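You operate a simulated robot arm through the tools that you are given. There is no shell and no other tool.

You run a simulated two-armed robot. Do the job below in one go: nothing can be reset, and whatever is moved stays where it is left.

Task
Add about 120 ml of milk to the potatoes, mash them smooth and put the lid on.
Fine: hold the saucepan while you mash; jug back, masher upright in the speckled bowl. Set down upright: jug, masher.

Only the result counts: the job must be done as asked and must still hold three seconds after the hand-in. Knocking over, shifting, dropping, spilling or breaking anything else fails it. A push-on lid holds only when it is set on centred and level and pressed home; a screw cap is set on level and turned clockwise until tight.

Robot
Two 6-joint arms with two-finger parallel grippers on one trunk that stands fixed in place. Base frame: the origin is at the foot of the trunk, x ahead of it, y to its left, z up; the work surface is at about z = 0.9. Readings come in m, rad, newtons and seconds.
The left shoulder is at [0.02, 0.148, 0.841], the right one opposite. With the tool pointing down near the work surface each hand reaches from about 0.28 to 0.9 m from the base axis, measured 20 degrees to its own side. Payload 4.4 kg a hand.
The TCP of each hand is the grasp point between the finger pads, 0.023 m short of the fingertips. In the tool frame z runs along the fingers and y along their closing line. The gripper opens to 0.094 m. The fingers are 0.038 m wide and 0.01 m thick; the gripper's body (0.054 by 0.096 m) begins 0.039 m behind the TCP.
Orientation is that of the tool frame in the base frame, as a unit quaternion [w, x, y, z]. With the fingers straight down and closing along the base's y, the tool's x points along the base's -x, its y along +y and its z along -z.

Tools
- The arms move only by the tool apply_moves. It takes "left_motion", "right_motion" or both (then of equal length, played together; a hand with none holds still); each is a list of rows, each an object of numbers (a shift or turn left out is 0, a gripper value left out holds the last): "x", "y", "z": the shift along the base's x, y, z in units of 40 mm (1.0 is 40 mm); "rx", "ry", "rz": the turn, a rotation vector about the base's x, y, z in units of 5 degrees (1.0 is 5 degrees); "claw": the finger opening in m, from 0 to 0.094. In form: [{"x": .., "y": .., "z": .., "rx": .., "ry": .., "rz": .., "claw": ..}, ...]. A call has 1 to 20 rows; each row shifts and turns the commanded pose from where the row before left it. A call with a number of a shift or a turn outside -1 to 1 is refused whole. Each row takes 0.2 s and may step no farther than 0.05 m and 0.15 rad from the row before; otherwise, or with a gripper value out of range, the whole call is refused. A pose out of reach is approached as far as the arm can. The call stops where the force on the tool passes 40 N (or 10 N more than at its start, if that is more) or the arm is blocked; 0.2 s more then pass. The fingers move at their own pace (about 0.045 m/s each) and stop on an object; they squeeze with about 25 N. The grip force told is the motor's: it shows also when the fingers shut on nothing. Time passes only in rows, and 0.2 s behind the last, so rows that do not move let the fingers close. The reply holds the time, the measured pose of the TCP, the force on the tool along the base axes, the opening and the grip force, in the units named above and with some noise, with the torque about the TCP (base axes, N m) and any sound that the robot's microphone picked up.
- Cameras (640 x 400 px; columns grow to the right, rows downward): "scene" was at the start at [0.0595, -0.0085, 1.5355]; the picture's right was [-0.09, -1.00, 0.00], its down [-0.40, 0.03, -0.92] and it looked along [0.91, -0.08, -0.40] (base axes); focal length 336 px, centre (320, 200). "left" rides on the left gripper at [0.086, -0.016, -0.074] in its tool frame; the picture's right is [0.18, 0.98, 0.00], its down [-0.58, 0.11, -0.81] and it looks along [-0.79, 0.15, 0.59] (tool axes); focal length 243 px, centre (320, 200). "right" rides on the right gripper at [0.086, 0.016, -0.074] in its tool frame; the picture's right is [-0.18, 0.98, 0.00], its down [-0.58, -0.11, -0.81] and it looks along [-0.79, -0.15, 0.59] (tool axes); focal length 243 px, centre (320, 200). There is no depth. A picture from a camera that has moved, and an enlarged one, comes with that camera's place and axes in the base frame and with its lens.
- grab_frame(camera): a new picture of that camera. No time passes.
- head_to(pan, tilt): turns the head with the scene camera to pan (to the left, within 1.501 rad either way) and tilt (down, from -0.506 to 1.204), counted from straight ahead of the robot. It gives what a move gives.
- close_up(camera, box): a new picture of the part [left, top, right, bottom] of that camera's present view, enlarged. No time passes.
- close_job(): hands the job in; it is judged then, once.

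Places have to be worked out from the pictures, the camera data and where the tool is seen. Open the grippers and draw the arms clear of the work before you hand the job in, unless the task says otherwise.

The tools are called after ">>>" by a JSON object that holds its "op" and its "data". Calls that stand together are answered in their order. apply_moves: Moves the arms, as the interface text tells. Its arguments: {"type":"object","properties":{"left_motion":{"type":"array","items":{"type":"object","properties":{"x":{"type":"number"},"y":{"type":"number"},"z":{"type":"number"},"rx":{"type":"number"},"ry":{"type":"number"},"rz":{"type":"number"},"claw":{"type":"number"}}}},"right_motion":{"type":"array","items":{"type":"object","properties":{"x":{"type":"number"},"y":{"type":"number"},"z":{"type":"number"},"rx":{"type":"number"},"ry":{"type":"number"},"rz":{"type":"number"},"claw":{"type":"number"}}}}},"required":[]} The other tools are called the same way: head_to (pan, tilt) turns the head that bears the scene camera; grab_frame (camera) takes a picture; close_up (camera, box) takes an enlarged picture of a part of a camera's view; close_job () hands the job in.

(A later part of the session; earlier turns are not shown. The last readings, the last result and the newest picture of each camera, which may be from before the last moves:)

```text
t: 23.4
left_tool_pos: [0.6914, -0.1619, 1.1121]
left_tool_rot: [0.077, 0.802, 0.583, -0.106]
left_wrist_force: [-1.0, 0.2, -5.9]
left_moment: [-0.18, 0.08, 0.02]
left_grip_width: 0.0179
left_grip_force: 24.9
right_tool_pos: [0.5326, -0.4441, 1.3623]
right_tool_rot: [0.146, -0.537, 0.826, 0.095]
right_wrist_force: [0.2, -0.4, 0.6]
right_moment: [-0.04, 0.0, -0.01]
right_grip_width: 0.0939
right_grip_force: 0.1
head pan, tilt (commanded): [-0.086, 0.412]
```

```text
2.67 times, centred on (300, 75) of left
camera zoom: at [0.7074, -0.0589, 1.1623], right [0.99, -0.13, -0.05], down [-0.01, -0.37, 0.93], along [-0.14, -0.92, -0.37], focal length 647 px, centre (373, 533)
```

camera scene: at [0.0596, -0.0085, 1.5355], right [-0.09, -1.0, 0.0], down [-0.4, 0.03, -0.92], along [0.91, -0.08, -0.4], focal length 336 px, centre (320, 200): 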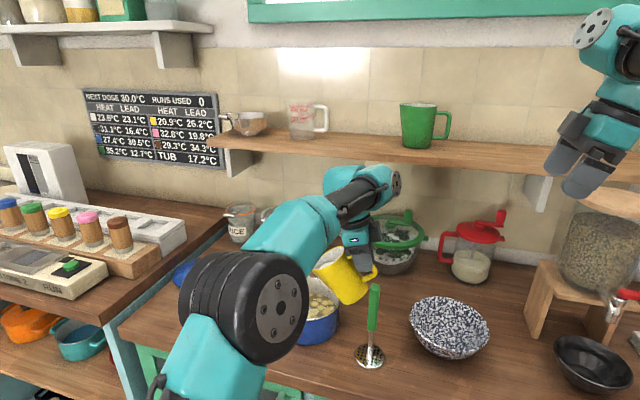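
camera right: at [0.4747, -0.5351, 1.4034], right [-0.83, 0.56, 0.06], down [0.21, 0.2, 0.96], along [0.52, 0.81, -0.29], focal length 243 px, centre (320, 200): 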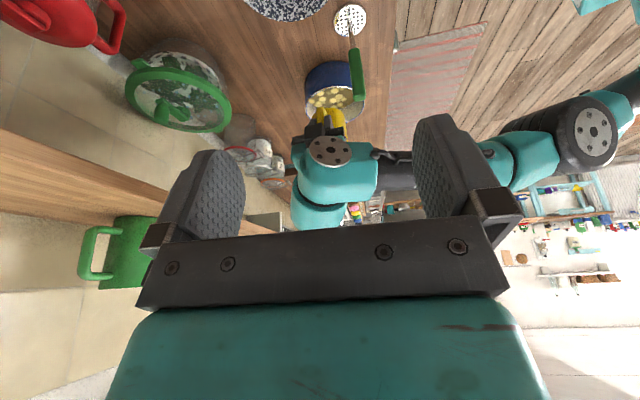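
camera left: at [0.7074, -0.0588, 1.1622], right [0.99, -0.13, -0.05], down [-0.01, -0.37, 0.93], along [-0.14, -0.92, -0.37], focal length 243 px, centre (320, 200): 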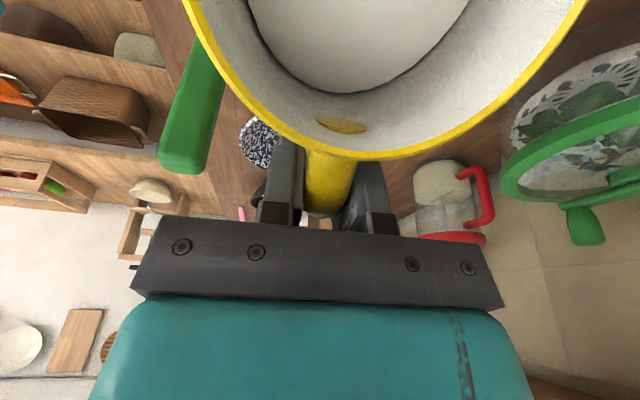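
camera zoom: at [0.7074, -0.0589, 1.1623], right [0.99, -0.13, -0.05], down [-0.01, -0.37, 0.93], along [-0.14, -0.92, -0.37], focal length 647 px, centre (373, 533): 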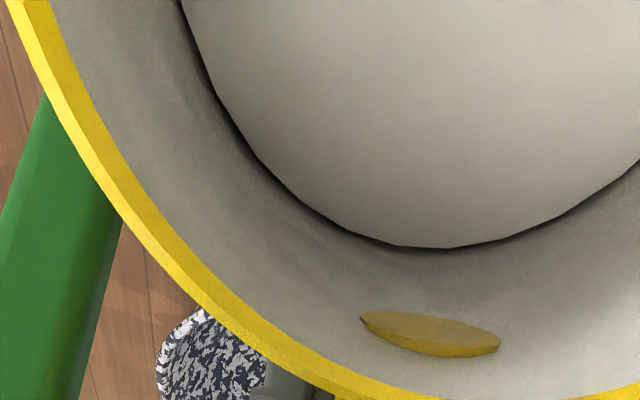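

The stream has stopped by itself at this angle, so only a little went in. I bring the jug back upright in place and compare its milk line with the reference.

>>> {"op": "apply_moves", "data": {"left_motion": [{"rx": 0.951, "ry": -0.309}, {"rx": 0.951, "ry": -0.309}, {"rx": 0.951, "ry": -0.309}, {"rx": 0.951, "ry": -0.309}, {"rx": 0.951, "ry": -0.309}, {"rx": 0.951, "ry": -0.309}, {"rx": 0.951, "ry": -0.309}, {}, {}]}}

>>> {"op": "close_up", "data": {"camera": "left", "box": [180, 0, 420, 150]}}

>>> {"op": "close_up", "data": {"camera": "scene", "box": [260, 240, 380, 350]}}

>>> {"op": "apply_moves", "data": {"left_motion": [{}]}}

>>> {"op": "apply_moves", "data": {"left_motion": [{}]}}

>>> {"op": "apply_moves", "data": {"left_motion": [{}]}}

```text
t: 25.4
left_tool_pos: [0.6908, -0.1624, 1.1123]
left_tool_rot: [-0.102, 0.797, 0.578, 0.141]
left_wrist_force: [0.0, 0.2, -5.6]
left_moment: [-0.3, 0.11, 0.0]
left_grip_width: 0.0181
left_grip_force: 25.3
right_tool_pos: [0.5339, -0.445, 1.3624]
right_tool_rot: [0.145, -0.536, 0.826, 0.095]
right_wrist_force: [-0.4, -0.2, -0.4]
right_moment: [-0.01, -0.01, 0.0]
right_grip_width: 0.094
right_grip_force: 0.0
head pan, tilt (commanded): [-0.086, 0.412]
```

```text
2.67 times, centred on (300, 75) of left
camera zoom: at [0.6929, -0.1037, 1.2117], right [0.99, -0.14, 0.06], down [-0.15, -0.82, 0.56], along [-0.03, -0.56, -0.83], focal length 647 px, centre (373, 533)
```

zoom: 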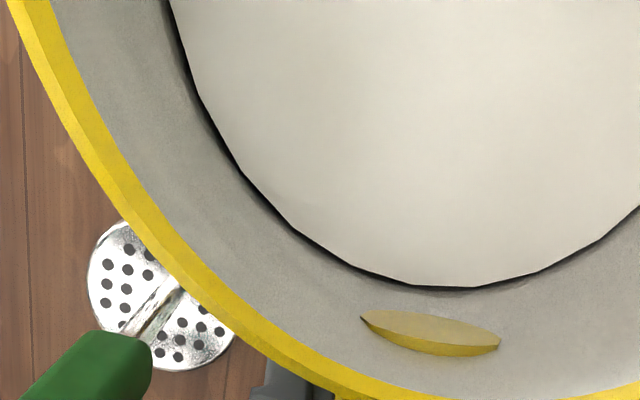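

```text
3.64 times, centred on (320, 295) of scene
camera zoom: at [0.0596, -0.0085, 1.5355], right [-0.09, -1.0, 0.0], down [-0.4, 0.03, -0.92], along [0.91, -0.08, -0.4], focal length 1224 px, centre (320, -146)
```

zoom: 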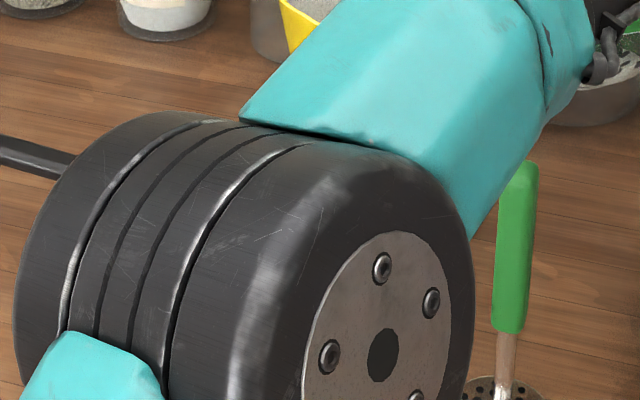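

```text
t: 25.8
left_tool_pos: [0.6907, -0.1626, 1.1119]
left_tool_rot: [-0.102, 0.797, 0.579, 0.141]
left_wrist_force: [0.1, -0.4, -6.2]
left_moment: [-0.34, 0.1, -0.04]
left_grip_width: 0.0181
left_grip_force: 25.4
right_tool_pos: [0.5325, -0.4436, 1.3635]
right_tool_rot: [0.146, -0.536, 0.826, 0.095]
right_wrist_force: [0.1, 0.2, 0.4]
right_moment: [0.01, 0.03, 0.0]
right_grip_width: 0.0938
right_grip_force: 0.1
head pan, tilt (commanded): [-0.086, 0.412]
```

```text
t: 26.2
left_tool_pos: [0.6905, -0.1623, 1.1107]
left_tool_rot: [-0.102, 0.797, 0.579, 0.141]
left_wrist_force: [0.0, -0.4, -5.7]
left_moment: [-0.31, 0.1, 0.0]
left_grip_width: 0.018
left_grip_force: 24.9
right_tool_pos: [0.5338, -0.4435, 1.3632]
right_tool_rot: [0.145, -0.536, 0.826, 0.094]
right_wrist_force: [0.4, 0.4, -0.5]
right_moment: [-0.03, 0.01, -0.02]
right_grip_width: 0.0939
right_grip_force: 0.0
head pan, tilt (commanded): [-0.086, 0.412]
```

```text
t: 26.6
left_tool_pos: [0.6912, -0.1622, 1.1117]
left_tool_rot: [-0.103, 0.797, 0.578, 0.141]
left_wrist_force: [0.1, -0.1, -4.5]
left_moment: [-0.28, 0.1, -0.03]
left_grip_width: 0.0183
left_grip_force: 25.0
right_tool_pos: [0.5336, -0.4442, 1.364]
right_tool_rot: [0.145, -0.536, 0.827, 0.094]
right_wrist_force: [0.1, 0.7, -0.5]
right_moment: [0.02, 0.0, 0.05]
right_grip_width: 0.0942
right_grip_force: 0.0
head pan, tilt (commanded): [-0.086, 0.412]
```

By fitting the milk circle before and after, the level in the jug fell about 4–5 mm, roughly 25 ml, so about 95 ml remain. I tilt to 40°, hold until the flow stops, and look.

>>> {"op": "apply_moves", "data": {"left_motion": [{"rx": -0.951, "ry": 0.309}, {"rx": -0.951, "ry": 0.309}, {"rx": -0.951, "ry": 0.309}, {"rx": -0.951, "ry": 0.309}, {"rx": -0.951, "ry": 0.309}, {"rx": -0.951, "ry": 0.309}, {"rx": -0.951, "ry": 0.309}, {"rx": -0.951, "ry": 0.309}, {}, {}]}}

>>> {"op": "close_up", "data": {"camera": "scene", "box": [270, 240, 390, 350]}}

>>> {"op": "apply_moves", "data": {"left_motion": [{}, {}, {}, {}]}}

>>> {"op": "close_up", "data": {"camera": "scene", "box": [270, 240, 390, 350]}}

>>> {"op": "close_up", "data": {"camera": "left", "box": [180, 0, 420, 150]}}

```text
t: 28.8
left_tool_pos: [0.6906, -0.1612, 1.1122]
left_tool_rot: [0.103, 0.796, 0.579, -0.14]
left_wrist_force: [0.3, 0.0, -5.3]
left_moment: [-0.14, 0.06, -0.03]
left_grip_width: 0.0177
left_grip_force: 25.2
right_tool_pos: [0.533, -0.444, 1.3635]
right_tool_rot: [0.145, -0.537, 0.826, 0.095]
right_wrist_force: [0.1, -0.8, -0.3]
right_moment: [-0.01, -0.01, 0.04]
right_grip_width: 0.0938
right_grip_force: 0.0
head pan, tilt (commanded): [-0.086, 0.412]
```

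```text
3.64 times, centred on (330, 295) of scene
camera zoom: at [0.0596, -0.0085, 1.5355], right [-0.09, -1.0, 0.0], down [-0.4, 0.03, -0.92], along [0.91, -0.08, -0.4], focal length 1224 px, centre (284, -146)
```

zoom: 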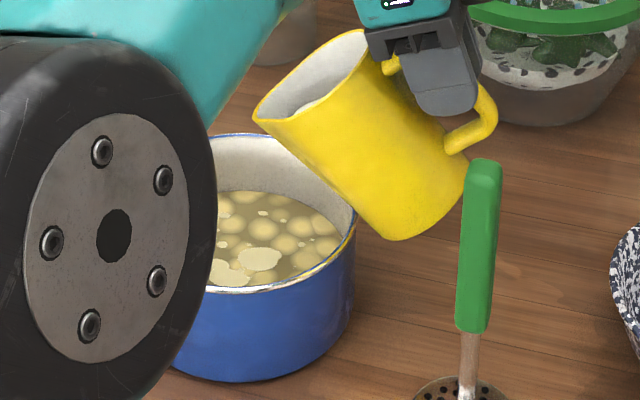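

```text
t: 29.8
left_tool_pos: [0.6908, -0.1619, 1.1122]
left_tool_rot: [0.103, 0.797, 0.579, -0.141]
left_wrist_force: [0.5, 0.4, -5.5]
left_moment: [-0.13, 0.06, -0.02]
left_grip_width: 0.0182
left_grip_force: 24.6
right_tool_pos: [0.5331, -0.4437, 1.364]
right_tool_rot: [0.146, -0.536, 0.826, 0.095]
right_wrist_force: [-1.6, -0.3, -0.1]
right_moment: [0.0, -0.01, 0.04]
right_grip_width: 0.0942
right_grip_force: 0.0
head pan, tilt (commanded): [-0.086, 0.412]
```

```text
3.64 times, centred on (330, 295) of scene
camera zoom: at [0.0596, -0.0085, 1.5355], right [-0.09, -1.0, 0.0], down [-0.4, 0.03, -0.92], along [0.91, -0.08, -0.4], focal length 1224 px, centre (284, -146)
```

zoom: 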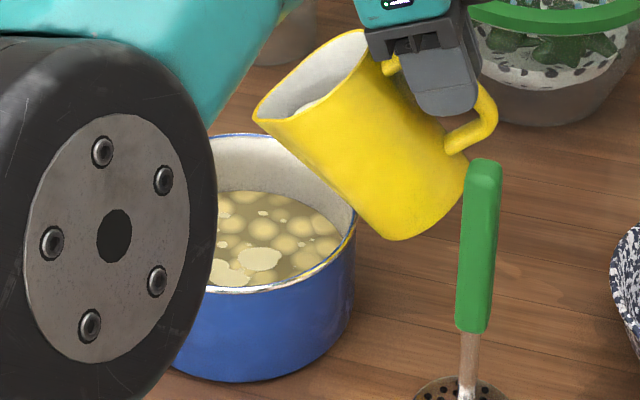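

```text
2.67 times, centred on (300, 75) of left
camera zoom: at [0.7087, -0.0555, 1.1533], right [0.99, -0.14, -0.06], down [0.02, -0.29, 0.96], along [-0.15, -0.95, -0.29], focal length 647 px, centre (373, 533)
```

zoom: 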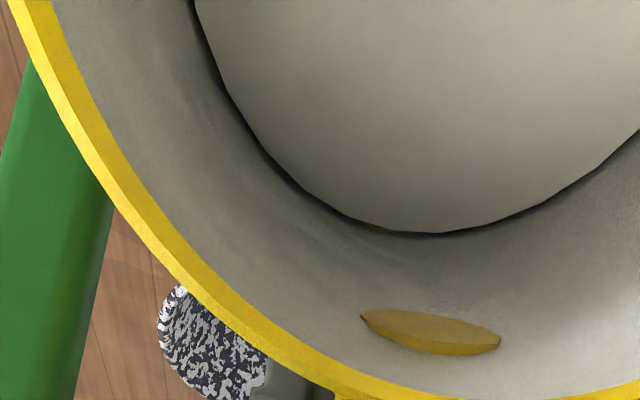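

The flow stopped again at 40°. I bring the jug upright to read the level.

>>> {"op": "apply_moves", "data": {"left_motion": [{"rx": 0.951, "ry": -0.309}, {"rx": 0.951, "ry": -0.309}, {"rx": 0.951, "ry": -0.309}, {"rx": 0.951, "ry": -0.309}, {"rx": 0.951, "ry": -0.309}, {"rx": 0.951, "ry": -0.309}, {"rx": 0.951, "ry": -0.309}, {"rx": 0.951, "ry": -0.309}, {}, {}]}}

>>> {"op": "close_up", "data": {"camera": "left", "box": [180, 0, 420, 150]}}

>>> {"op": "apply_moves", "data": {"left_motion": [{}]}}

>>> {"op": "apply_moves", "data": {"left_motion": [{}]}}

>>> {"op": "apply_moves", "data": {"left_motion": [{}]}}

```text
t: 32.0
left_tool_pos: [0.6912, -0.1615, 1.1132]
left_tool_rot: [-0.101, 0.797, 0.579, 0.14]
left_wrist_force: [0.2, 0.0, -4.2]
left_moment: [-0.31, 0.08, 0.01]
left_grip_width: 0.0181
left_grip_force: 24.6
right_tool_pos: [0.5338, -0.4449, 1.3631]
right_tool_rot: [0.145, -0.536, 0.826, 0.095]
right_wrist_force: [-1.2, 0.2, -0.1]
right_moment: [0.0, 0.0, 0.0]
right_grip_width: 0.0939
right_grip_force: 0.0
head pan, tilt (commanded): [-0.086, 0.412]
```

```text
2.67 times, centred on (300, 75) of left
camera zoom: at [0.6927, -0.1034, 1.2126], right [0.99, -0.14, 0.06], down [-0.15, -0.82, 0.56], along [-0.03, -0.56, -0.83], focal length 647 px, centre (373, 533)
```

zoom: 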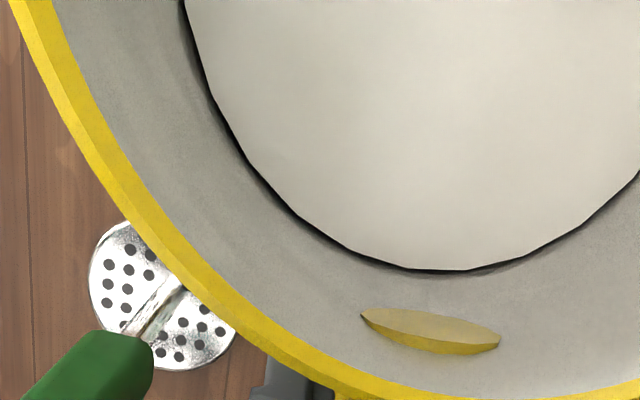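

```text
t: 32.4
left_tool_pos: [0.6911, -0.1615, 1.1139]
left_tool_rot: [-0.102, 0.797, 0.579, 0.14]
left_wrist_force: [0.3, 0.6, -5.0]
left_moment: [-0.32, 0.12, 0.0]
left_grip_width: 0.018
left_grip_force: 24.9
right_tool_pos: [0.5354, -0.4451, 1.3637]
right_tool_rot: [0.145, -0.537, 0.826, 0.094]
right_wrist_force: [0.2, -0.1, -0.4]
right_moment: [0.0, -0.02, 0.02]
right_grip_width: 0.094
right_grip_force: 0.0
head pan, tilt (commanded): [-0.086, 0.412]
```

```text
t: 32.8
left_tool_pos: [0.6912, -0.1611, 1.1119]
left_tool_rot: [-0.102, 0.797, 0.579, 0.141]
left_wrist_force: [0.8, 0.8, -5.0]
left_moment: [-0.28, 0.1, 0.0]
left_grip_width: 0.0182
left_grip_force: 25.4
right_tool_pos: [0.5329, -0.4446, 1.3625]
right_tool_rot: [0.146, -0.536, 0.826, 0.095]
right_wrist_force: [-0.1, -0.2, -0.7]
right_moment: [0.0, -0.01, -0.01]
right_grip_width: 0.0941
right_grip_force: 0.1
head pan, tilt (commanded): [-0.086, 0.412]
```

```text
t: 33.2
left_tool_pos: [0.6914, -0.1618, 1.1127]
left_tool_rot: [-0.103, 0.797, 0.579, 0.14]
left_wrist_force: [-0.2, -0.2, -5.7]
left_moment: [-0.33, 0.08, 0.01]
left_grip_width: 0.0181
left_grip_force: 24.6
right_tool_pos: [0.5333, -0.4437, 1.3634]
right_tool_rot: [0.146, -0.536, 0.826, 0.095]
right_wrist_force: [-0.3, -1.1, 0.0]
right_moment: [0.01, 0.03, 0.01]
right_grip_width: 0.0936
right_grip_force: 0.0
head pan, tilt (commanded): [-0.086, 0.412]
```

The level now reads about 62 ml poured in total (milk edge row 298 → 270; my target is near row 252). Next I tilt to 45°, hold, and return upright to measure.

>>> {"op": "apply_moves", "data": {"left_motion": [{"rx": -0.951, "ry": 0.309}, {"rx": -0.951, "ry": 0.309}, {"rx": -0.951, "ry": 0.309}, {"rx": -0.951, "ry": 0.309}, {"rx": -0.951, "ry": 0.309}, {"rx": -0.951, "ry": 0.309}, {"rx": -0.951, "ry": 0.309}, {"rx": -0.951, "ry": 0.309}, {"rx": -0.951, "ry": 0.309}, {}]}}

>>> {"op": "close_up", "data": {"camera": "scene", "box": [270, 240, 390, 350]}}

>>> {"op": "apply_moves", "data": {"left_motion": [{}, {}, {}, {}, {}]}}

>>> {"op": "close_up", "data": {"camera": "scene", "box": [270, 240, 390, 350]}}

>>> {"op": "apply_moves", "data": {"left_motion": [{"rx": 0.951, "ry": -0.309}, {"rx": 0.951, "ry": -0.309}, {"rx": 0.951, "ry": -0.309}, {"rx": 0.951, "ry": -0.309}, {"rx": 0.951, "ry": -0.309}, {"rx": 0.951, "ry": -0.309}, {"rx": 0.951, "ry": -0.309}, {"rx": 0.951, "ry": -0.309}, {"rx": 0.951, "ry": -0.309}, {}, {}]}}

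>>> {"op": "close_up", "data": {"camera": "left", "box": [180, 0, 420, 150]}}

```text
t: 35.4
left_tool_pos: [0.6925, -0.1627, 1.1126]
left_tool_rot: [0.128, 0.789, 0.575, -0.174]
left_wrist_force: [-0.3, 0.4, -5.2]
left_moment: [-0.13, 0.02, 0.02]
left_grip_width: 0.0181
left_grip_force: 24.7
right_tool_pos: [0.5341, -0.4451, 1.3623]
right_tool_rot: [0.145, -0.536, 0.826, 0.095]
right_wrist_force: [-0.4, 0.1, 0.4]
right_moment: [0.0, 0.03, 0.01]
right_grip_width: 0.0939
right_grip_force: 0.1
head pan, tilt (commanded): [-0.086, 0.412]
```

```text
3.64 times, centred on (330, 295) of scene
camera zoom: at [0.0596, -0.0085, 1.5355], right [-0.09, -1.0, 0.0], down [-0.4, 0.03, -0.92], along [0.91, -0.08, -0.4], focal length 1224 px, centre (284, -146)
```

zoom: 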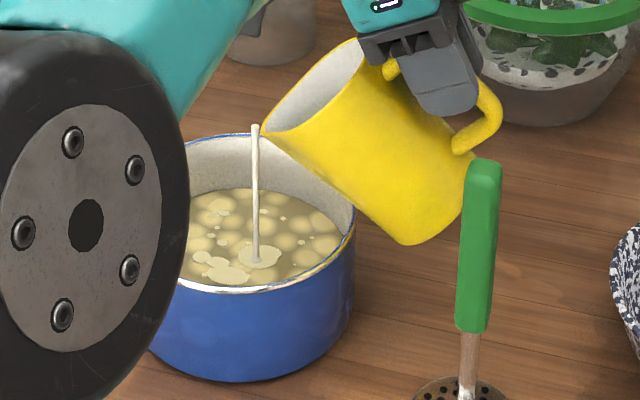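

```text
t: 36.6
left_tool_pos: [0.6912, -0.1619, 1.1117]
left_tool_rot: [0.127, 0.79, 0.574, -0.175]
left_wrist_force: [0.0, -0.5, -4.8]
left_moment: [-0.16, 0.06, -0.02]
left_grip_width: 0.0178
left_grip_force: 24.9
right_tool_pos: [0.533, -0.4448, 1.3614]
right_tool_rot: [0.145, -0.537, 0.826, 0.095]
right_wrist_force: [0.1, 0.5, 0.2]
right_moment: [0.01, 0.01, 0.02]
right_grip_width: 0.0941
right_grip_force: 0.1
head pan, tilt (commanded): [-0.086, 0.412]
```

```text
3.64 times, centred on (330, 295) of scene
camera zoom: at [0.0596, -0.0085, 1.5355], right [-0.09, -1.0, 0.0], down [-0.4, 0.03, -0.92], along [0.91, -0.08, -0.4], focal length 1224 px, centre (284, -146)
```

zoom: 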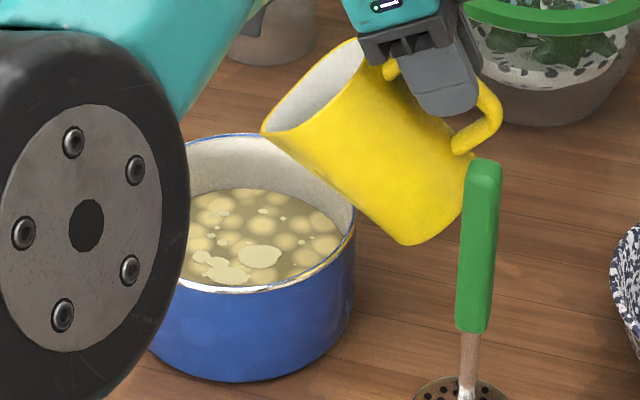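

```text
t: 39.0
left_tool_pos: [0.6915, -0.1632, 1.113]
left_tool_rot: [-0.102, 0.797, 0.579, 0.14]
left_wrist_force: [-0.3, -0.2, -4.4]
left_moment: [-0.27, 0.09, 0.03]
left_grip_width: 0.0178
left_grip_force: 25.1
right_tool_pos: [0.5334, -0.4434, 1.3623]
right_tool_rot: [0.146, -0.537, 0.826, 0.095]
right_wrist_force: [-0.6, -0.2, 0.8]
right_moment: [-0.02, -0.01, -0.02]
right_grip_width: 0.094
right_grip_force: 0.1
head pan, tilt (commanded): [-0.086, 0.412]
```

```text
2.67 times, centred on (300, 75) of left
camera zoom: at [0.6937, -0.1043, 1.2125], right [0.99, -0.14, 0.06], down [-0.15, -0.82, 0.56], along [-0.03, -0.56, -0.83], focal length 647 px, centre (373, 533)
```

zoom: 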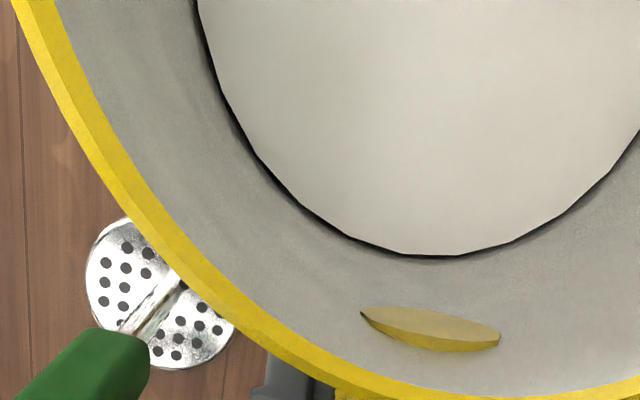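

The milk edge is now at row 256, about 110 ml by my circle fit. I take a few static readings to cross-check by weight and moment.

>>> {"op": "apply_moves", "data": {"left_motion": [{}]}}

>>> {"op": "apply_moves", "data": {"left_motion": [{}]}}

>>> {"op": "apply_moves", "data": {"left_motion": [{}]}}

>>> {"op": "apply_moves", "data": {"left_motion": [{}]}}

>>> {"op": "apply_moves", "data": {"left_motion": [{}]}}

>>> {"op": "apply_moves", "data": {"left_motion": [{}]}}

```text
t: 39.4
left_tool_pos: [0.6925, -0.1626, 1.1118]
left_tool_rot: [-0.101, 0.797, 0.579, 0.14]
left_wrist_force: [-0.7, -0.2, -5.2]
left_moment: [-0.28, 0.12, -0.01]
left_grip_width: 0.0179
left_grip_force: 25.0
right_tool_pos: [0.5343, -0.4441, 1.3636]
right_tool_rot: [0.146, -0.537, 0.825, 0.094]
right_wrist_force: [-0.5, -0.7, 0.6]
right_moment: [0.01, -0.03, 0.0]
right_grip_width: 0.0938
right_grip_force: 0.0
head pan, tilt (commanded): [-0.086, 0.412]
```

```text
t: 39.8
left_tool_pos: [0.6921, -0.1627, 1.113]
left_tool_rot: [-0.102, 0.796, 0.579, 0.141]
left_wrist_force: [0.7, -0.4, -5.5]
left_moment: [-0.27, 0.09, -0.01]
left_grip_width: 0.0179
left_grip_force: 25.5
right_tool_pos: [0.5341, -0.4437, 1.3638]
right_tool_rot: [0.146, -0.536, 0.826, 0.094]
right_wrist_force: [0.2, -0.2, -0.5]
right_moment: [-0.01, 0.03, -0.05]
right_grip_width: 0.0938
right_grip_force: 0.0
head pan, tilt (commanded): [-0.086, 0.412]
```

```text
t: 40.2
left_tool_pos: [0.6924, -0.1621, 1.1135]
left_tool_rot: [-0.102, 0.797, 0.579, 0.14]
left_wrist_force: [0.6, -0.6, -4.3]
left_moment: [-0.29, 0.08, -0.01]
left_grip_width: 0.0179
left_grip_force: 24.5
right_tool_pos: [0.5327, -0.4449, 1.3633]
right_tool_rot: [0.145, -0.537, 0.826, 0.094]
right_wrist_force: [0.4, 0.1, -0.7]
right_moment: [-0.02, 0.03, 0.0]
right_grip_width: 0.094
right_grip_force: 0.0
head pan, tilt (commanded): [-0.086, 0.412]
```

```text
t: 40.6
left_tool_pos: [0.6925, -0.1621, 1.1124]
left_tool_rot: [-0.102, 0.797, 0.579, 0.141]
left_wrist_force: [-0.8, 0.6, -4.8]
left_moment: [-0.26, 0.12, 0.0]
left_grip_width: 0.0182
left_grip_force: 25.0
right_tool_pos: [0.5332, -0.4433, 1.3619]
right_tool_rot: [0.146, -0.536, 0.826, 0.094]
right_wrist_force: [-0.8, 0.2, -0.6]
right_moment: [0.03, 0.03, 0.0]
right_grip_width: 0.094
right_grip_force: 0.0
head pan, tilt (commanded): [-0.086, 0.412]
```

```text
t: 41.0
left_tool_pos: [0.6915, -0.1627, 1.1128]
left_tool_rot: [-0.101, 0.797, 0.578, 0.141]
left_wrist_force: [0.3, -0.5, -4.8]
left_moment: [-0.29, 0.08, 0.0]
left_grip_width: 0.0182
left_grip_force: 25.1
right_tool_pos: [0.5331, -0.4439, 1.3637]
right_tool_rot: [0.145, -0.537, 0.826, 0.096]
right_wrist_force: [1.0, 0.2, 0.7]
right_moment: [0.02, 0.02, -0.02]
right_grip_width: 0.0942
right_grip_force: 0.1
head pan, tilt (commanded): [-0.086, 0.412]
```

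```text
t: 41.4
left_tool_pos: [0.6909, -0.1628, 1.1128]
left_tool_rot: [-0.102, 0.797, 0.579, 0.14]
left_wrist_force: [-0.4, -0.2, -4.8]
left_moment: [-0.32, 0.09, 0.02]
left_grip_width: 0.018
left_grip_force: 25.0
right_tool_pos: [0.534, -0.4448, 1.3637]
right_tool_rot: [0.145, -0.536, 0.826, 0.093]
right_wrist_force: [-0.2, 0.5, 0.4]
right_moment: [-0.01, -0.01, -0.01]
right_grip_width: 0.0939
right_grip_force: 0.1
head pan, tilt (commanded): [-0.086, 0.412]
```

Weight and moment give roughly 92–103 ml against 110 ml from the picture, so about 15 ml more is right. I tilt to 46.5°, hold, and return.

>>> {"op": "apply_moves", "data": {"left_motion": [{"rx": -0.951, "ry": 0.309}, {"rx": -0.951, "ry": 0.309}, {"rx": -0.951, "ry": 0.309}, {"rx": -0.951, "ry": 0.309}, {"rx": -0.951, "ry": 0.309}, {"rx": -0.951, "ry": 0.309}, {"rx": -0.951, "ry": 0.309}, {"rx": -0.951, "ry": 0.309}, {"rx": -0.951, "ry": 0.309}, {"rx": -0.285, "ry": 0.093}, {}, {}, {}, {}, {}]}}

>>> {"op": "close_up", "data": {"camera": "scene", "box": [270, 240, 390, 350]}}

>>> {"op": "apply_moves", "data": {"left_motion": [{"rx": 0.951, "ry": -0.309}, {"rx": 0.951, "ry": -0.309}, {"rx": 0.951, "ry": -0.309}, {"rx": 0.951, "ry": -0.309}, {"rx": 0.951, "ry": -0.309}, {"rx": 0.951, "ry": -0.309}, {"rx": 0.951, "ry": -0.309}, {"rx": 0.951, "ry": -0.309}, {"rx": 0.951, "ry": -0.309}, {"rx": 0.285, "ry": -0.093}, {}, {}]}}

>>> {"op": "close_up", "data": {"camera": "left", "box": [180, 0, 420, 150]}}

>>> {"op": "close_up", "data": {"camera": "right", "box": [250, 50, 410, 150]}}

```text
t: 44.6
left_tool_pos: [0.6898, -0.163, 1.1134]
left_tool_rot: [0.134, 0.788, 0.572, -0.185]
left_wrist_force: [-0.3, 0.8, -4.8]
left_moment: [-0.13, 0.05, -0.01]
left_grip_width: 0.0181
left_grip_force: 25.4
right_tool_pos: [0.5339, -0.4437, 1.3628]
right_tool_rot: [0.146, -0.537, 0.826, 0.095]
right_wrist_force: [-0.2, -0.1, -0.2]
right_moment: [0.0, 0.01, 0.01]
right_grip_width: 0.094
right_grip_force: 0.2
head pan, tilt (commanded): [-0.086, 0.412]
```

```text
3.64 times, centred on (330, 295) of scene
camera zoom: at [0.0596, -0.0085, 1.5355], right [-0.09, -1.0, 0.0], down [-0.4, 0.03, -0.92], along [0.91, -0.08, -0.4], focal length 1224 px, centre (284, -146)
```

zoom: 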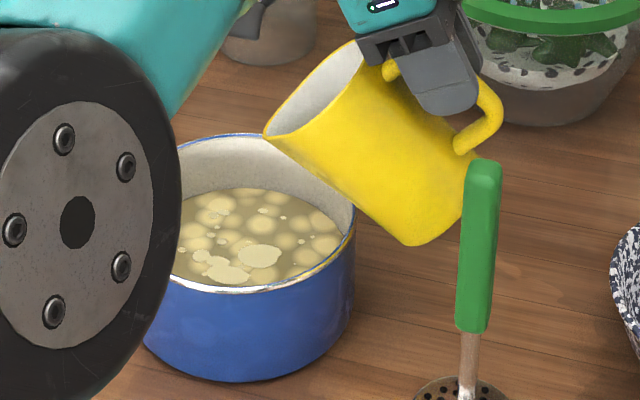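

```text
t: 47.2
left_tool_pos: [0.6913, -0.162, 1.1131]
left_tool_rot: [-0.102, 0.797, 0.579, 0.141]
left_wrist_force: [0.9, 0.5, -4.5]
left_moment: [-0.27, 0.07, 0.04]
left_grip_width: 0.018
left_grip_force: 24.7
right_tool_pos: [0.5344, -0.4444, 1.363]
right_tool_rot: [0.145, -0.536, 0.826, 0.094]
right_wrist_force: [0.1, 0.4, -0.4]
right_moment: [-0.02, -0.01, 0.0]
right_grip_width: 0.094
right_grip_force: 0.1
head pan, tilt (commanded): [-0.086, 0.412]
```

```text
2.67 times, centred on (300, 75) of left
camera zoom: at [0.6931, -0.1038, 1.2123], right [0.99, -0.14, 0.06], down [-0.15, -0.82, 0.56], along [-0.03, -0.56, -0.83], focal length 647 px, centre (373, 533)
```

zoom: 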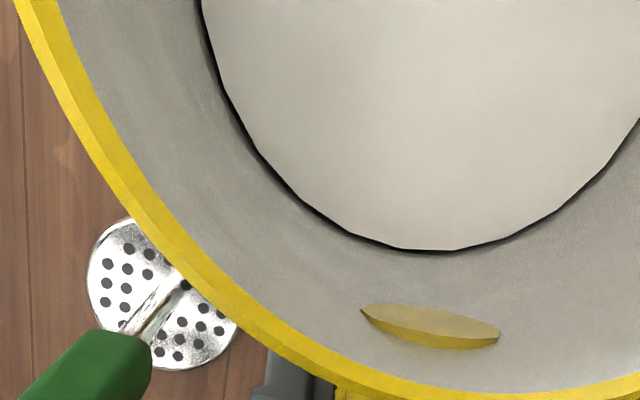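

```text
4.00 times, centred on (330, 100) of right
camera zoom: at [0.4745, -0.535, 1.4033], right [-0.83, 0.56, 0.06], down [0.21, 0.2, 0.96], along [0.52, 0.8, -0.29], focal length 970 px, centre (280, 600)
```

zoom: 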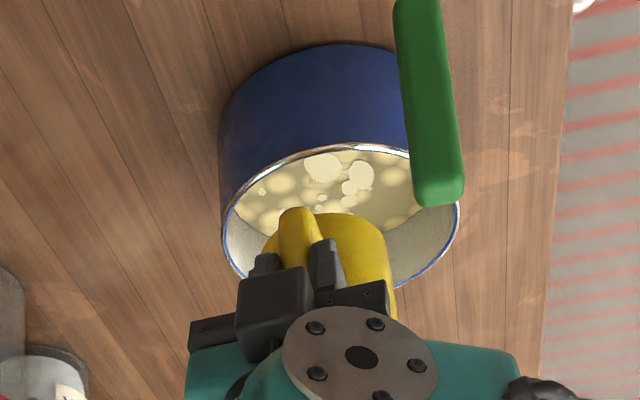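

The jug has settled about 3 mm in the grip, so corrected for that about 107 ml has gone in. One more small pour to 48° should bring it to about 120 ml.

>>> {"op": "apply_moves", "data": {"left_motion": [{"rx": -0.951, "ry": 0.309}, {"rx": -0.951, "ry": 0.309}, {"rx": -0.951, "ry": 0.309}, {"rx": -0.951, "ry": 0.309}, {"rx": -0.951, "ry": 0.309}, {"rx": -0.951, "ry": 0.309}, {"rx": -0.951, "ry": 0.309}, {"rx": -0.951, "ry": 0.309}, {"rx": -0.951, "ry": 0.309}, {"rx": -0.552, "ry": 0.179}, {}, {}, {}, {}, {}]}}

>>> {"op": "close_up", "data": {"camera": "scene", "box": [270, 240, 390, 350]}}

>>> {"op": "apply_moves", "data": {"left_motion": [{"rx": 0.951, "ry": -0.309}, {"rx": 0.951, "ry": -0.309}, {"rx": 0.951, "ry": -0.309}, {"rx": 0.951, "ry": -0.309}, {"rx": 0.951, "ry": -0.309}, {"rx": 0.951, "ry": -0.309}, {"rx": 0.951, "ry": -0.309}, {"rx": 0.951, "ry": -0.309}, {"rx": 0.951, "ry": -0.309}, {"rx": 0.552, "ry": -0.179}, {}, {}]}}

>>> {"op": "close_up", "data": {"camera": "left", "box": [180, 0, 420, 150]}}

>>> {"op": "grab_frame", "data": {"camera": "left"}}

```text
t: 50.4
left_tool_pos: [0.6909, -0.1613, 1.1122]
left_tool_rot: [0.141, 0.785, 0.571, -0.195]
left_wrist_force: [0.1, 0.3, -5.2]
left_moment: [-0.1, 0.03, 0.01]
left_grip_width: 0.0178
left_grip_force: 24.9
right_tool_pos: [0.5328, -0.444, 1.3633]
right_tool_rot: [0.146, -0.537, 0.826, 0.095]
right_wrist_force: [0.4, 0.0, 0.4]
right_moment: [0.01, 0.0, -0.01]
right_grip_width: 0.0941
right_grip_force: 0.0
head pan, tilt (commanded): [-0.086, 0.412]
```

```text
3.64 times, centred on (330, 295) of scene
camera zoom: at [0.0596, -0.0085, 1.5355], right [-0.09, -1.0, 0.0], down [-0.4, 0.03, -0.92], along [0.91, -0.08, -0.4], focal length 1224 px, centre (284, -146)
```

zoom: 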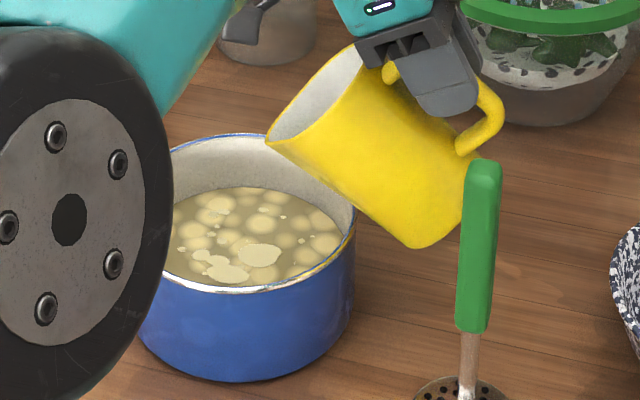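

```text
t: 53.0
left_tool_pos: [0.6922, -0.1617, 1.1123]
left_tool_rot: [-0.102, 0.797, 0.579, 0.141]
left_wrist_force: [-0.5, -0.4, -4.2]
left_moment: [-0.26, 0.07, 0.02]
left_grip_width: 0.0178
left_grip_force: 25.2
right_tool_pos: [0.5333, -0.4446, 1.3624]
right_tool_rot: [0.146, -0.537, 0.826, 0.094]
right_wrist_force: [-0.6, -1.1, 0.8]
right_moment: [0.02, 0.03, 0.03]
right_grip_width: 0.0941
right_grip_force: 0.1
head pan, tilt (commanded): [-0.086, 0.412]
```

```text
2.67 times, centred on (300, 75) of left
camera zoom: at [0.6936, -0.1035, 1.2123], right [0.99, -0.14, 0.06], down [-0.15, -0.82, 0.56], along [-0.03, -0.56, -0.83], focal length 647 px, centre (373, 533)
```

zoom: 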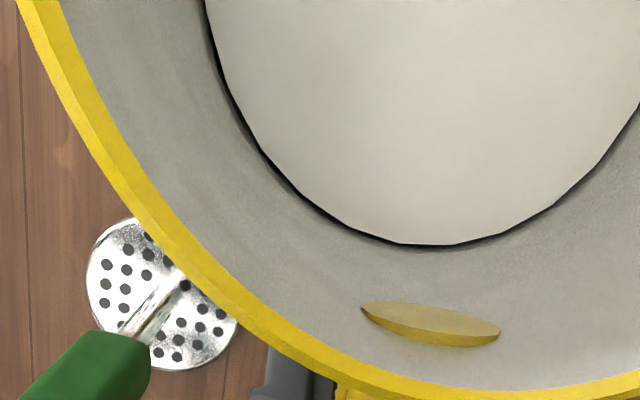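

```text
taken
camera left: at [0.6936, -0.1035, 1.2123], right [0.99, -0.14, 0.06], down [-0.15, -0.82, 0.56], along [-0.03, -0.56, -0.83], focal length 243 px, centre (320, 200)
```

left: 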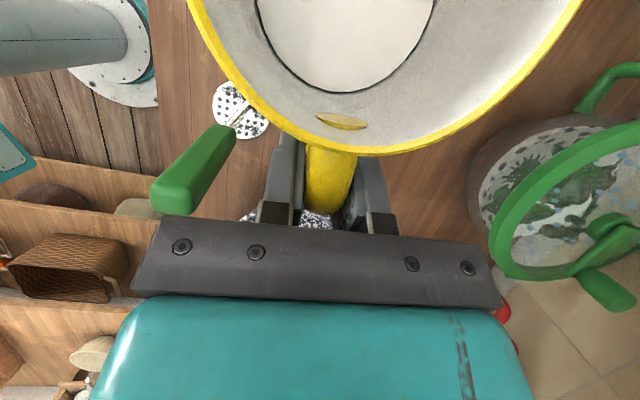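

About 118 ml is now in the pan by the level. I lift the upright jug and carry it back along the same path to hover over its original spot.

>>> {"op": "apply_moves", "data": {"left_motion": [{"z": 0.35}, {"z": 0.35}, {"x": 0.06, "y": 0.3}, {"x": 0.13, "y": 0.64}, {"x": 0.13, "y": 0.66}, {"x": 0.13, "y": 0.66}, {"x": 0.13, "y": 0.66}, {"x": 0.13, "y": 0.66}, {"x": 0.13, "y": 0.66}, {"x": 0.13, "y": 0.66}, {"x": 0.13, "y": 0.66}, {"x": 0.13, "y": 0.66}, {"x": 0.13, "y": 0.66}, {"x": 0.13, "y": 0.66}, {"x": 0.13, "y": 0.66}, {"x": 0.13, "y": 0.66}, {"x": 0.13, "y": 0.66}, {"x": 0.13, "y": 0.66}, {"x": 0.09, "y": 0.3}, {}]}}

>>> {"op": "close_up", "data": {"camera": "scene", "box": [120, 200, 320, 325]}}

>>> {"op": "close_up", "data": {"camera": "scene", "box": [270, 240, 390, 350]}}

```text
t: 57.2
left_tool_pos: [0.7763, 0.2584, 1.1404]
left_tool_rot: [-0.101, 0.797, 0.579, 0.141]
left_wrist_force: [0.2, 0.1, -4.0]
left_moment: [-0.26, 0.13, 0.04]
left_grip_width: 0.018
left_grip_force: 24.7
right_tool_pos: [0.5342, -0.4449, 1.3632]
right_tool_rot: [0.145, -0.537, 0.826, 0.094]
right_wrist_force: [-0.2, -0.3, -0.2]
right_moment: [0.04, 0.01, 0.02]
right_grip_width: 0.0942
right_grip_force: 0.1
head pan, tilt (commanded): [-0.086, 0.412]
```

```text
3.20 times, centred on (220, 262) of scene
camera zoom: at [0.0596, -0.0084, 1.5355], right [-0.09, -1.0, 0.0], down [-0.4, 0.03, -0.92], along [0.91, -0.08, -0.4], focal length 1077 px, centre (640, 0)
```

zoom: 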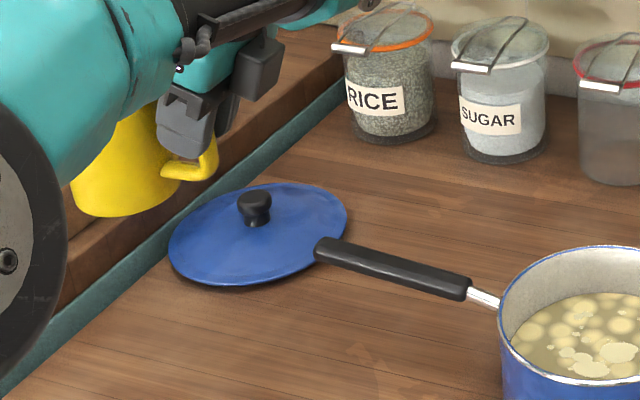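

```text
3.64 times, centred on (330, 295) of scene
camera zoom: at [0.0596, -0.0084, 1.5355], right [-0.09, -1.0, 0.0], down [-0.4, 0.03, -0.92], along [0.91, -0.08, -0.4], focal length 1224 px, centre (284, -146)
```

zoom: 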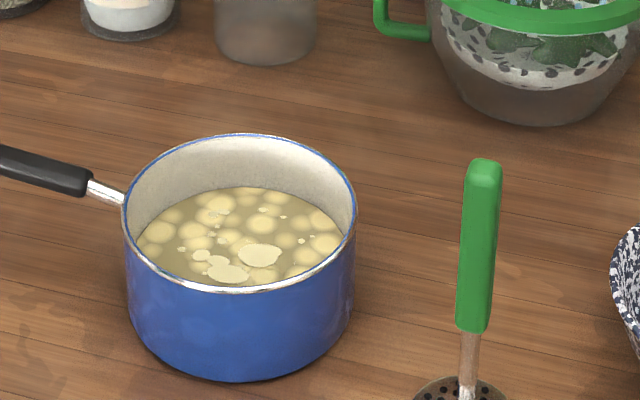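

I compare the pan's liquid level using the same framing as the very first enlarged picture.

>>> {"op": "close_up", "data": {"camera": "scene", "box": [210, 190, 450, 340]}}

>>> {"op": "close_up", "data": {"camera": "scene", "box": [120, 230, 360, 380]}}

```text
2.67 times, centred on (330, 265) of scene
camera zoom: at [0.0596, -0.0084, 1.5355], right [-0.09, -1.0, 0.0], down [-0.4, 0.03, -0.92], along [0.91, -0.08, -0.4], focal length 897 px, centre (293, 27)
```

zoom: 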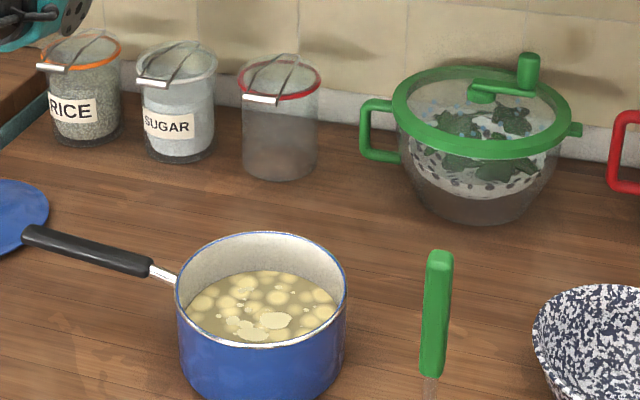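

```text
2.67 times, centred on (240, 305) of scene
camera zoom: at [0.0596, -0.0084, 1.5355], right [-0.09, -1.0, 0.0], down [-0.4, 0.03, -0.92], along [0.91, -0.08, -0.4], focal length 897 px, centre (533, -80)
```

zoom: 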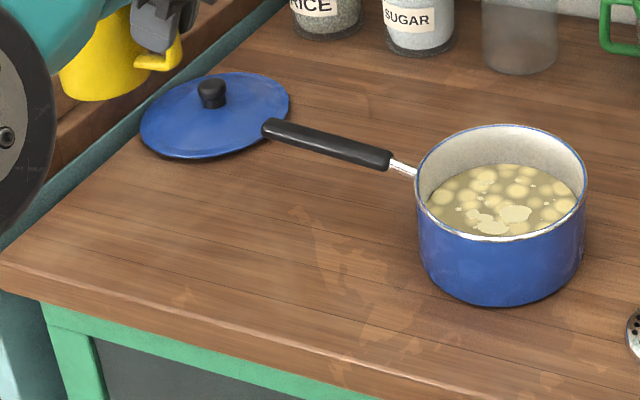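

The pan level rose about 7 mm, which agrees with roughly 120 ml. Now I lower the jug to just above its original place and check its uprightness.

>>> {"op": "apply_moves", "data": {"left_motion": [{"z": -0.7, "x": -0.02, "y": -0.01}, {"z": -0.7, "x": -0.02, "y": -0.01}, {"z": -0.7, "x": -0.02, "y": -0.01}, {"z": -0.7}, {"z": -0.6}, {}]}}

>>> {"op": "close_up", "data": {"camera": "scene", "box": [130, 240, 290, 340]}}

>>> {"op": "grab_frame", "data": {"camera": "left"}}

```text
t: 58.6
left_tool_pos: [0.772, 0.2558, 1.0054]
left_tool_rot: [-0.103, 0.796, 0.579, 0.14]
left_wrist_force: [0.1, -0.6, -5.4]
left_moment: [-0.31, 0.08, 0.02]
left_grip_width: 0.0182
left_grip_force: 24.7
right_tool_pos: [0.5339, -0.4446, 1.3637]
right_tool_rot: [0.146, -0.537, 0.826, 0.095]
right_wrist_force: [0.1, 0.1, 0.6]
right_moment: [-0.01, -0.02, 0.04]
right_grip_width: 0.0939
right_grip_force: 0.1
head pan, tilt (commanded): [-0.086, 0.412]
```

```text
4.00 times, centred on (210, 290) of scene
camera zoom: at [0.0596, -0.0084, 1.5355], right [-0.09, -1.0, 0.0], down [-0.4, 0.03, -0.92], along [0.91, -0.08, -0.4], focal length 1346 px, centre (760, -160)
```

zoom: 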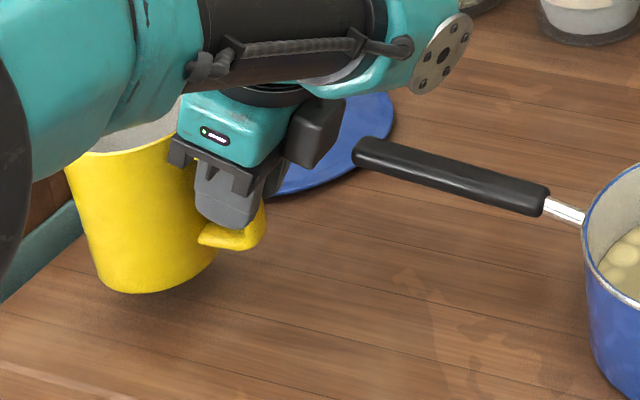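

```text
taken
camera left: at [0.7732, 0.3142, 1.1055], right [0.99, -0.14, 0.06], down [-0.15, -0.82, 0.56], along [-0.03, -0.56, -0.83], focal length 243 px, centre (320, 200)
```

left: 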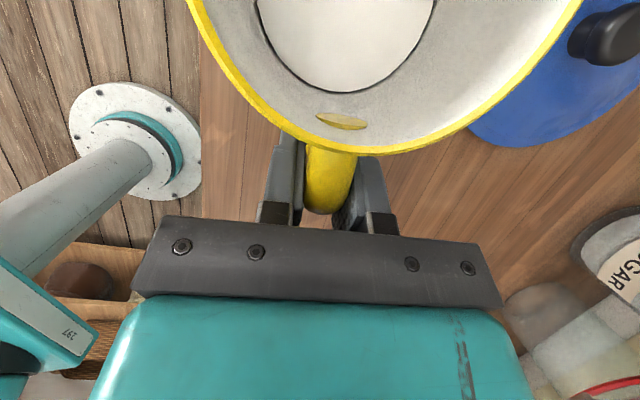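

The jug leans only about 1.5° in the grip. I correct that and lower gently toward the counter.

>>> {"op": "apply_moves", "data": {"left_motion": [{"z": -0.25, "x": 0.03, "rx": 0.285, "ry": -0.093}, {"z": -0.2}, {"z": -0.05}, {}]}}

>>> {"op": "apply_moves", "data": {"left_motion": [{"z": -0.06}, {}]}}

>>> {"op": "apply_moves", "data": {"left_motion": [{"z": -0.06}, {}]}}

```text
t: 59.6
left_tool_pos: [0.7747, 0.2561, 0.9845]
left_tool_rot: [-0.109, 0.795, 0.578, 0.15]
left_wrist_force: [0.0, 0.0, -5.4]
left_moment: [-0.29, 0.07, 0.01]
left_grip_width: 0.018
left_grip_force: 24.9
right_tool_pos: [0.5335, -0.4445, 1.3629]
right_tool_rot: [0.146, -0.536, 0.826, 0.094]
right_wrist_force: [-0.5, 0.2, 0.1]
right_moment: [0.02, 0.0, 0.0]
right_grip_width: 0.0939
right_grip_force: 0.1
head pan, tilt (commanded): [-0.086, 0.412]
```

```text
t: 60.2
left_tool_pos: [0.7745, 0.2558, 0.982]
left_tool_rot: [-0.109, 0.795, 0.577, 0.152]
left_wrist_force: [0.1, 0.3, -3.9]
left_moment: [-0.28, 0.06, 0.01]
left_grip_width: 0.0179
left_grip_force: 25.7
right_tool_pos: [0.5332, -0.4441, 1.3634]
right_tool_rot: [0.145, -0.536, 0.826, 0.094]
right_wrist_force: [0.2, -0.2, -0.1]
right_moment: [-0.01, 0.01, 0.0]
right_grip_width: 0.094
right_grip_force: 0.0
head pan, tilt (commanded): [-0.086, 0.412]
```

```text
t: 60.8
left_tool_pos: [0.7752, 0.2571, 0.9784]
left_tool_rot: [-0.109, 0.795, 0.577, 0.151]
left_wrist_force: [0.2, 0.4, -4.3]
left_moment: [-0.28, 0.07, 0.01]
left_grip_width: 0.0182
left_grip_force: 25.3
right_tool_pos: [0.5328, -0.445, 1.363]
right_tool_rot: [0.146, -0.536, 0.826, 0.095]
right_wrist_force: [0.0, -0.1, -0.1]
right_moment: [-0.02, 0.01, -0.01]
right_grip_width: 0.0937
right_grip_force: 0.0
head pan, tilt (commanded): [-0.086, 0.412]
```

No contact yet at z 0.978. I continue down in about 2 mm steps.

>>> {"op": "apply_moves", "data": {"left_motion": [{"z": -0.05}, {}]}}

>>> {"op": "apply_moves", "data": {"left_motion": [{"z": -0.04}, {}]}}

```text
t: 61.4
left_tool_pos: [0.7751, 0.2559, 0.9778]
left_tool_rot: [-0.11, 0.794, 0.578, 0.151]
left_wrist_force: [0.6, 0.5, -4.7]
left_moment: [-0.29, 0.09, -0.04]
left_grip_width: 0.0179
left_grip_force: 24.5
right_tool_pos: [0.5333, -0.4447, 1.3637]
right_tool_rot: [0.146, -0.536, 0.826, 0.095]
right_wrist_force: [-0.3, 0.3, -0.2]
right_moment: [-0.01, 0.01, -0.04]
right_grip_width: 0.0941
right_grip_force: 0.1
head pan, tilt (commanded): [-0.086, 0.412]
```

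```text
t: 62.0
left_tool_pos: [0.7724, 0.2553, 0.9759]
left_tool_rot: [-0.11, 0.795, 0.578, 0.151]
left_wrist_force: [-0.7, 0.0, -4.2]
left_moment: [-0.24, 0.15, 0.01]
left_grip_width: 0.0179
left_grip_force: 24.6
right_tool_pos: [0.5336, -0.4451, 1.3625]
right_tool_rot: [0.146, -0.537, 0.826, 0.094]
right_wrist_force: [0.2, -0.5, 0.5]
right_moment: [0.01, -0.02, -0.01]
right_grip_width: 0.0938
right_grip_force: 0.0
head pan, tilt (commanded): [-0.086, 0.412]
```

>>> {"op": "apply_moves", "data": {"left_motion": [{"z": -0.04}, {}]}}

>>> {"op": "apply_moves", "data": {"left_motion": [{"z": -0.04}, {}]}}

>>> {"op": "close_up", "data": {"camera": "scene", "box": [130, 240, 290, 340]}}

```text
t: 62.6
left_tool_pos: [0.7742, 0.2561, 0.9746]
left_tool_rot: [-0.11, 0.795, 0.577, 0.152]
left_wrist_force: [0.9, -0.3, -4.6]
left_moment: [-0.26, 0.1, -0.03]
left_grip_width: 0.0179
left_grip_force: 25.3
right_tool_pos: [0.5331, -0.4448, 1.3631]
right_tool_rot: [0.146, -0.537, 0.826, 0.095]
right_wrist_force: [-0.5, 0.1, -0.7]
right_moment: [-0.01, -0.01, 0.01]
right_grip_width: 0.0939
right_grip_force: 0.0
head pan, tilt (commanded): [-0.086, 0.412]
```

```text
t: 63.2
left_tool_pos: [0.7754, 0.2559, 0.9742]
left_tool_rot: [-0.11, 0.794, 0.578, 0.151]
left_wrist_force: [-3.9, -0.4, 11.6]
left_moment: [0.3, 0.18, 0.13]
left_grip_width: 0.0177
left_grip_force: 24.7
right_tool_pos: [0.533, -0.4439, 1.362]
right_tool_rot: [0.146, -0.536, 0.826, 0.094]
right_wrist_force: [-0.2, 0.3, -0.7]
right_moment: [-0.01, 0.02, -0.01]
right_grip_width: 0.0938
right_grip_force: 0.0
head pan, tilt (commanded): [-0.086, 0.412]
```

```text
4.00 times, centred on (210, 290) of scene
camera zoom: at [0.0592, -0.0086, 1.5355], right [-0.09, -1.0, 0.0], down [-0.4, 0.03, -0.92], along [0.91, -0.08, -0.4], focal length 1346 px, centre (760, -160)
```

zoom: 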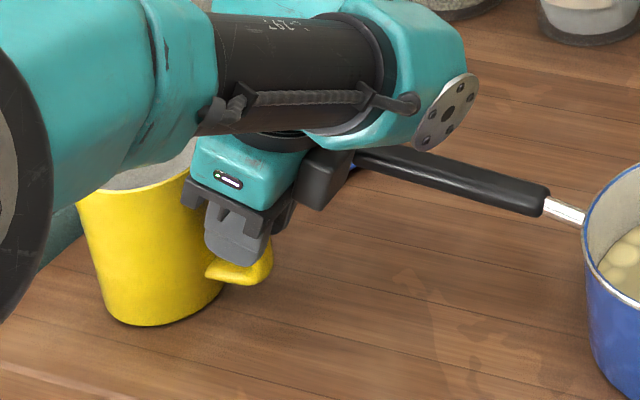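

The jug is on the counter (upward force 11.6 N), at its original outline. I ease off by a millimetre and open the fingers.

>>> {"op": "apply_moves", "data": {"left_motion": [{"z": 0.03}, {"claw": 0.07}, {}, {}, {}]}}

>>> {"op": "close_up", "data": {"camera": "scene", "box": [130, 240, 290, 340]}}

>>> {"op": "grab_frame", "data": {"camera": "left"}}

```text
t: 64.4
left_tool_pos: [0.7747, 0.2569, 0.9739]
left_tool_rot: [-0.11, 0.795, 0.578, 0.151]
left_wrist_force: [0.5, -0.1, -0.4]
left_moment: [0.02, -0.01, 0.0]
left_grip_width: 0.0699
left_grip_force: 0.0
right_tool_pos: [0.5331, -0.4444, 1.3628]
right_tool_rot: [0.146, -0.536, 0.826, 0.095]
right_wrist_force: [-0.5, -0.4, 0.3]
right_moment: [0.0, 0.02, 0.01]
right_grip_width: 0.094
right_grip_force: 0.1
head pan, tilt (commanded): [-0.086, 0.412]
```

```text
4.00 times, centred on (210, 290) of scene
camera zoom: at [0.0595, -0.0085, 1.5355], right [-0.09, -1.0, 0.0], down [-0.4, 0.03, -0.92], along [0.91, -0.08, -0.4], focal length 1346 px, centre (760, -160)
```

zoom: 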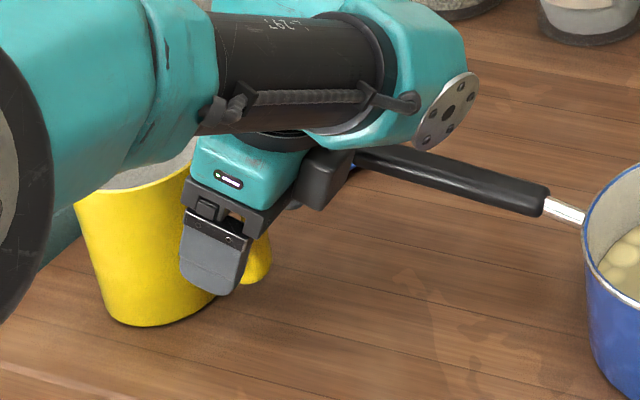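

```text
taken
camera left: at [0.7756, 0.3117, 1.0752], right [0.99, -0.14, 0.07], down [-0.15, -0.83, 0.54], along [-0.02, -0.54, -0.84], focal length 243 px, centre (320, 200)
```

left: 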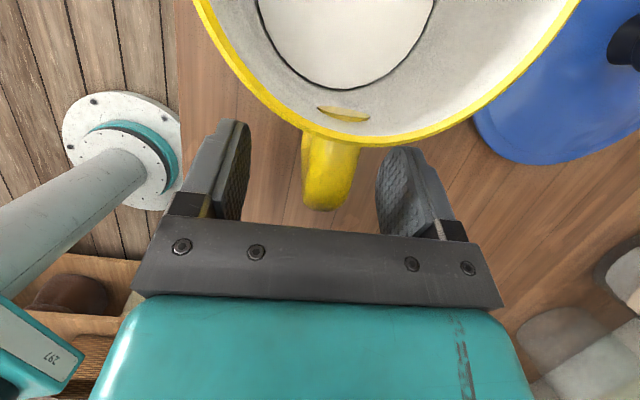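

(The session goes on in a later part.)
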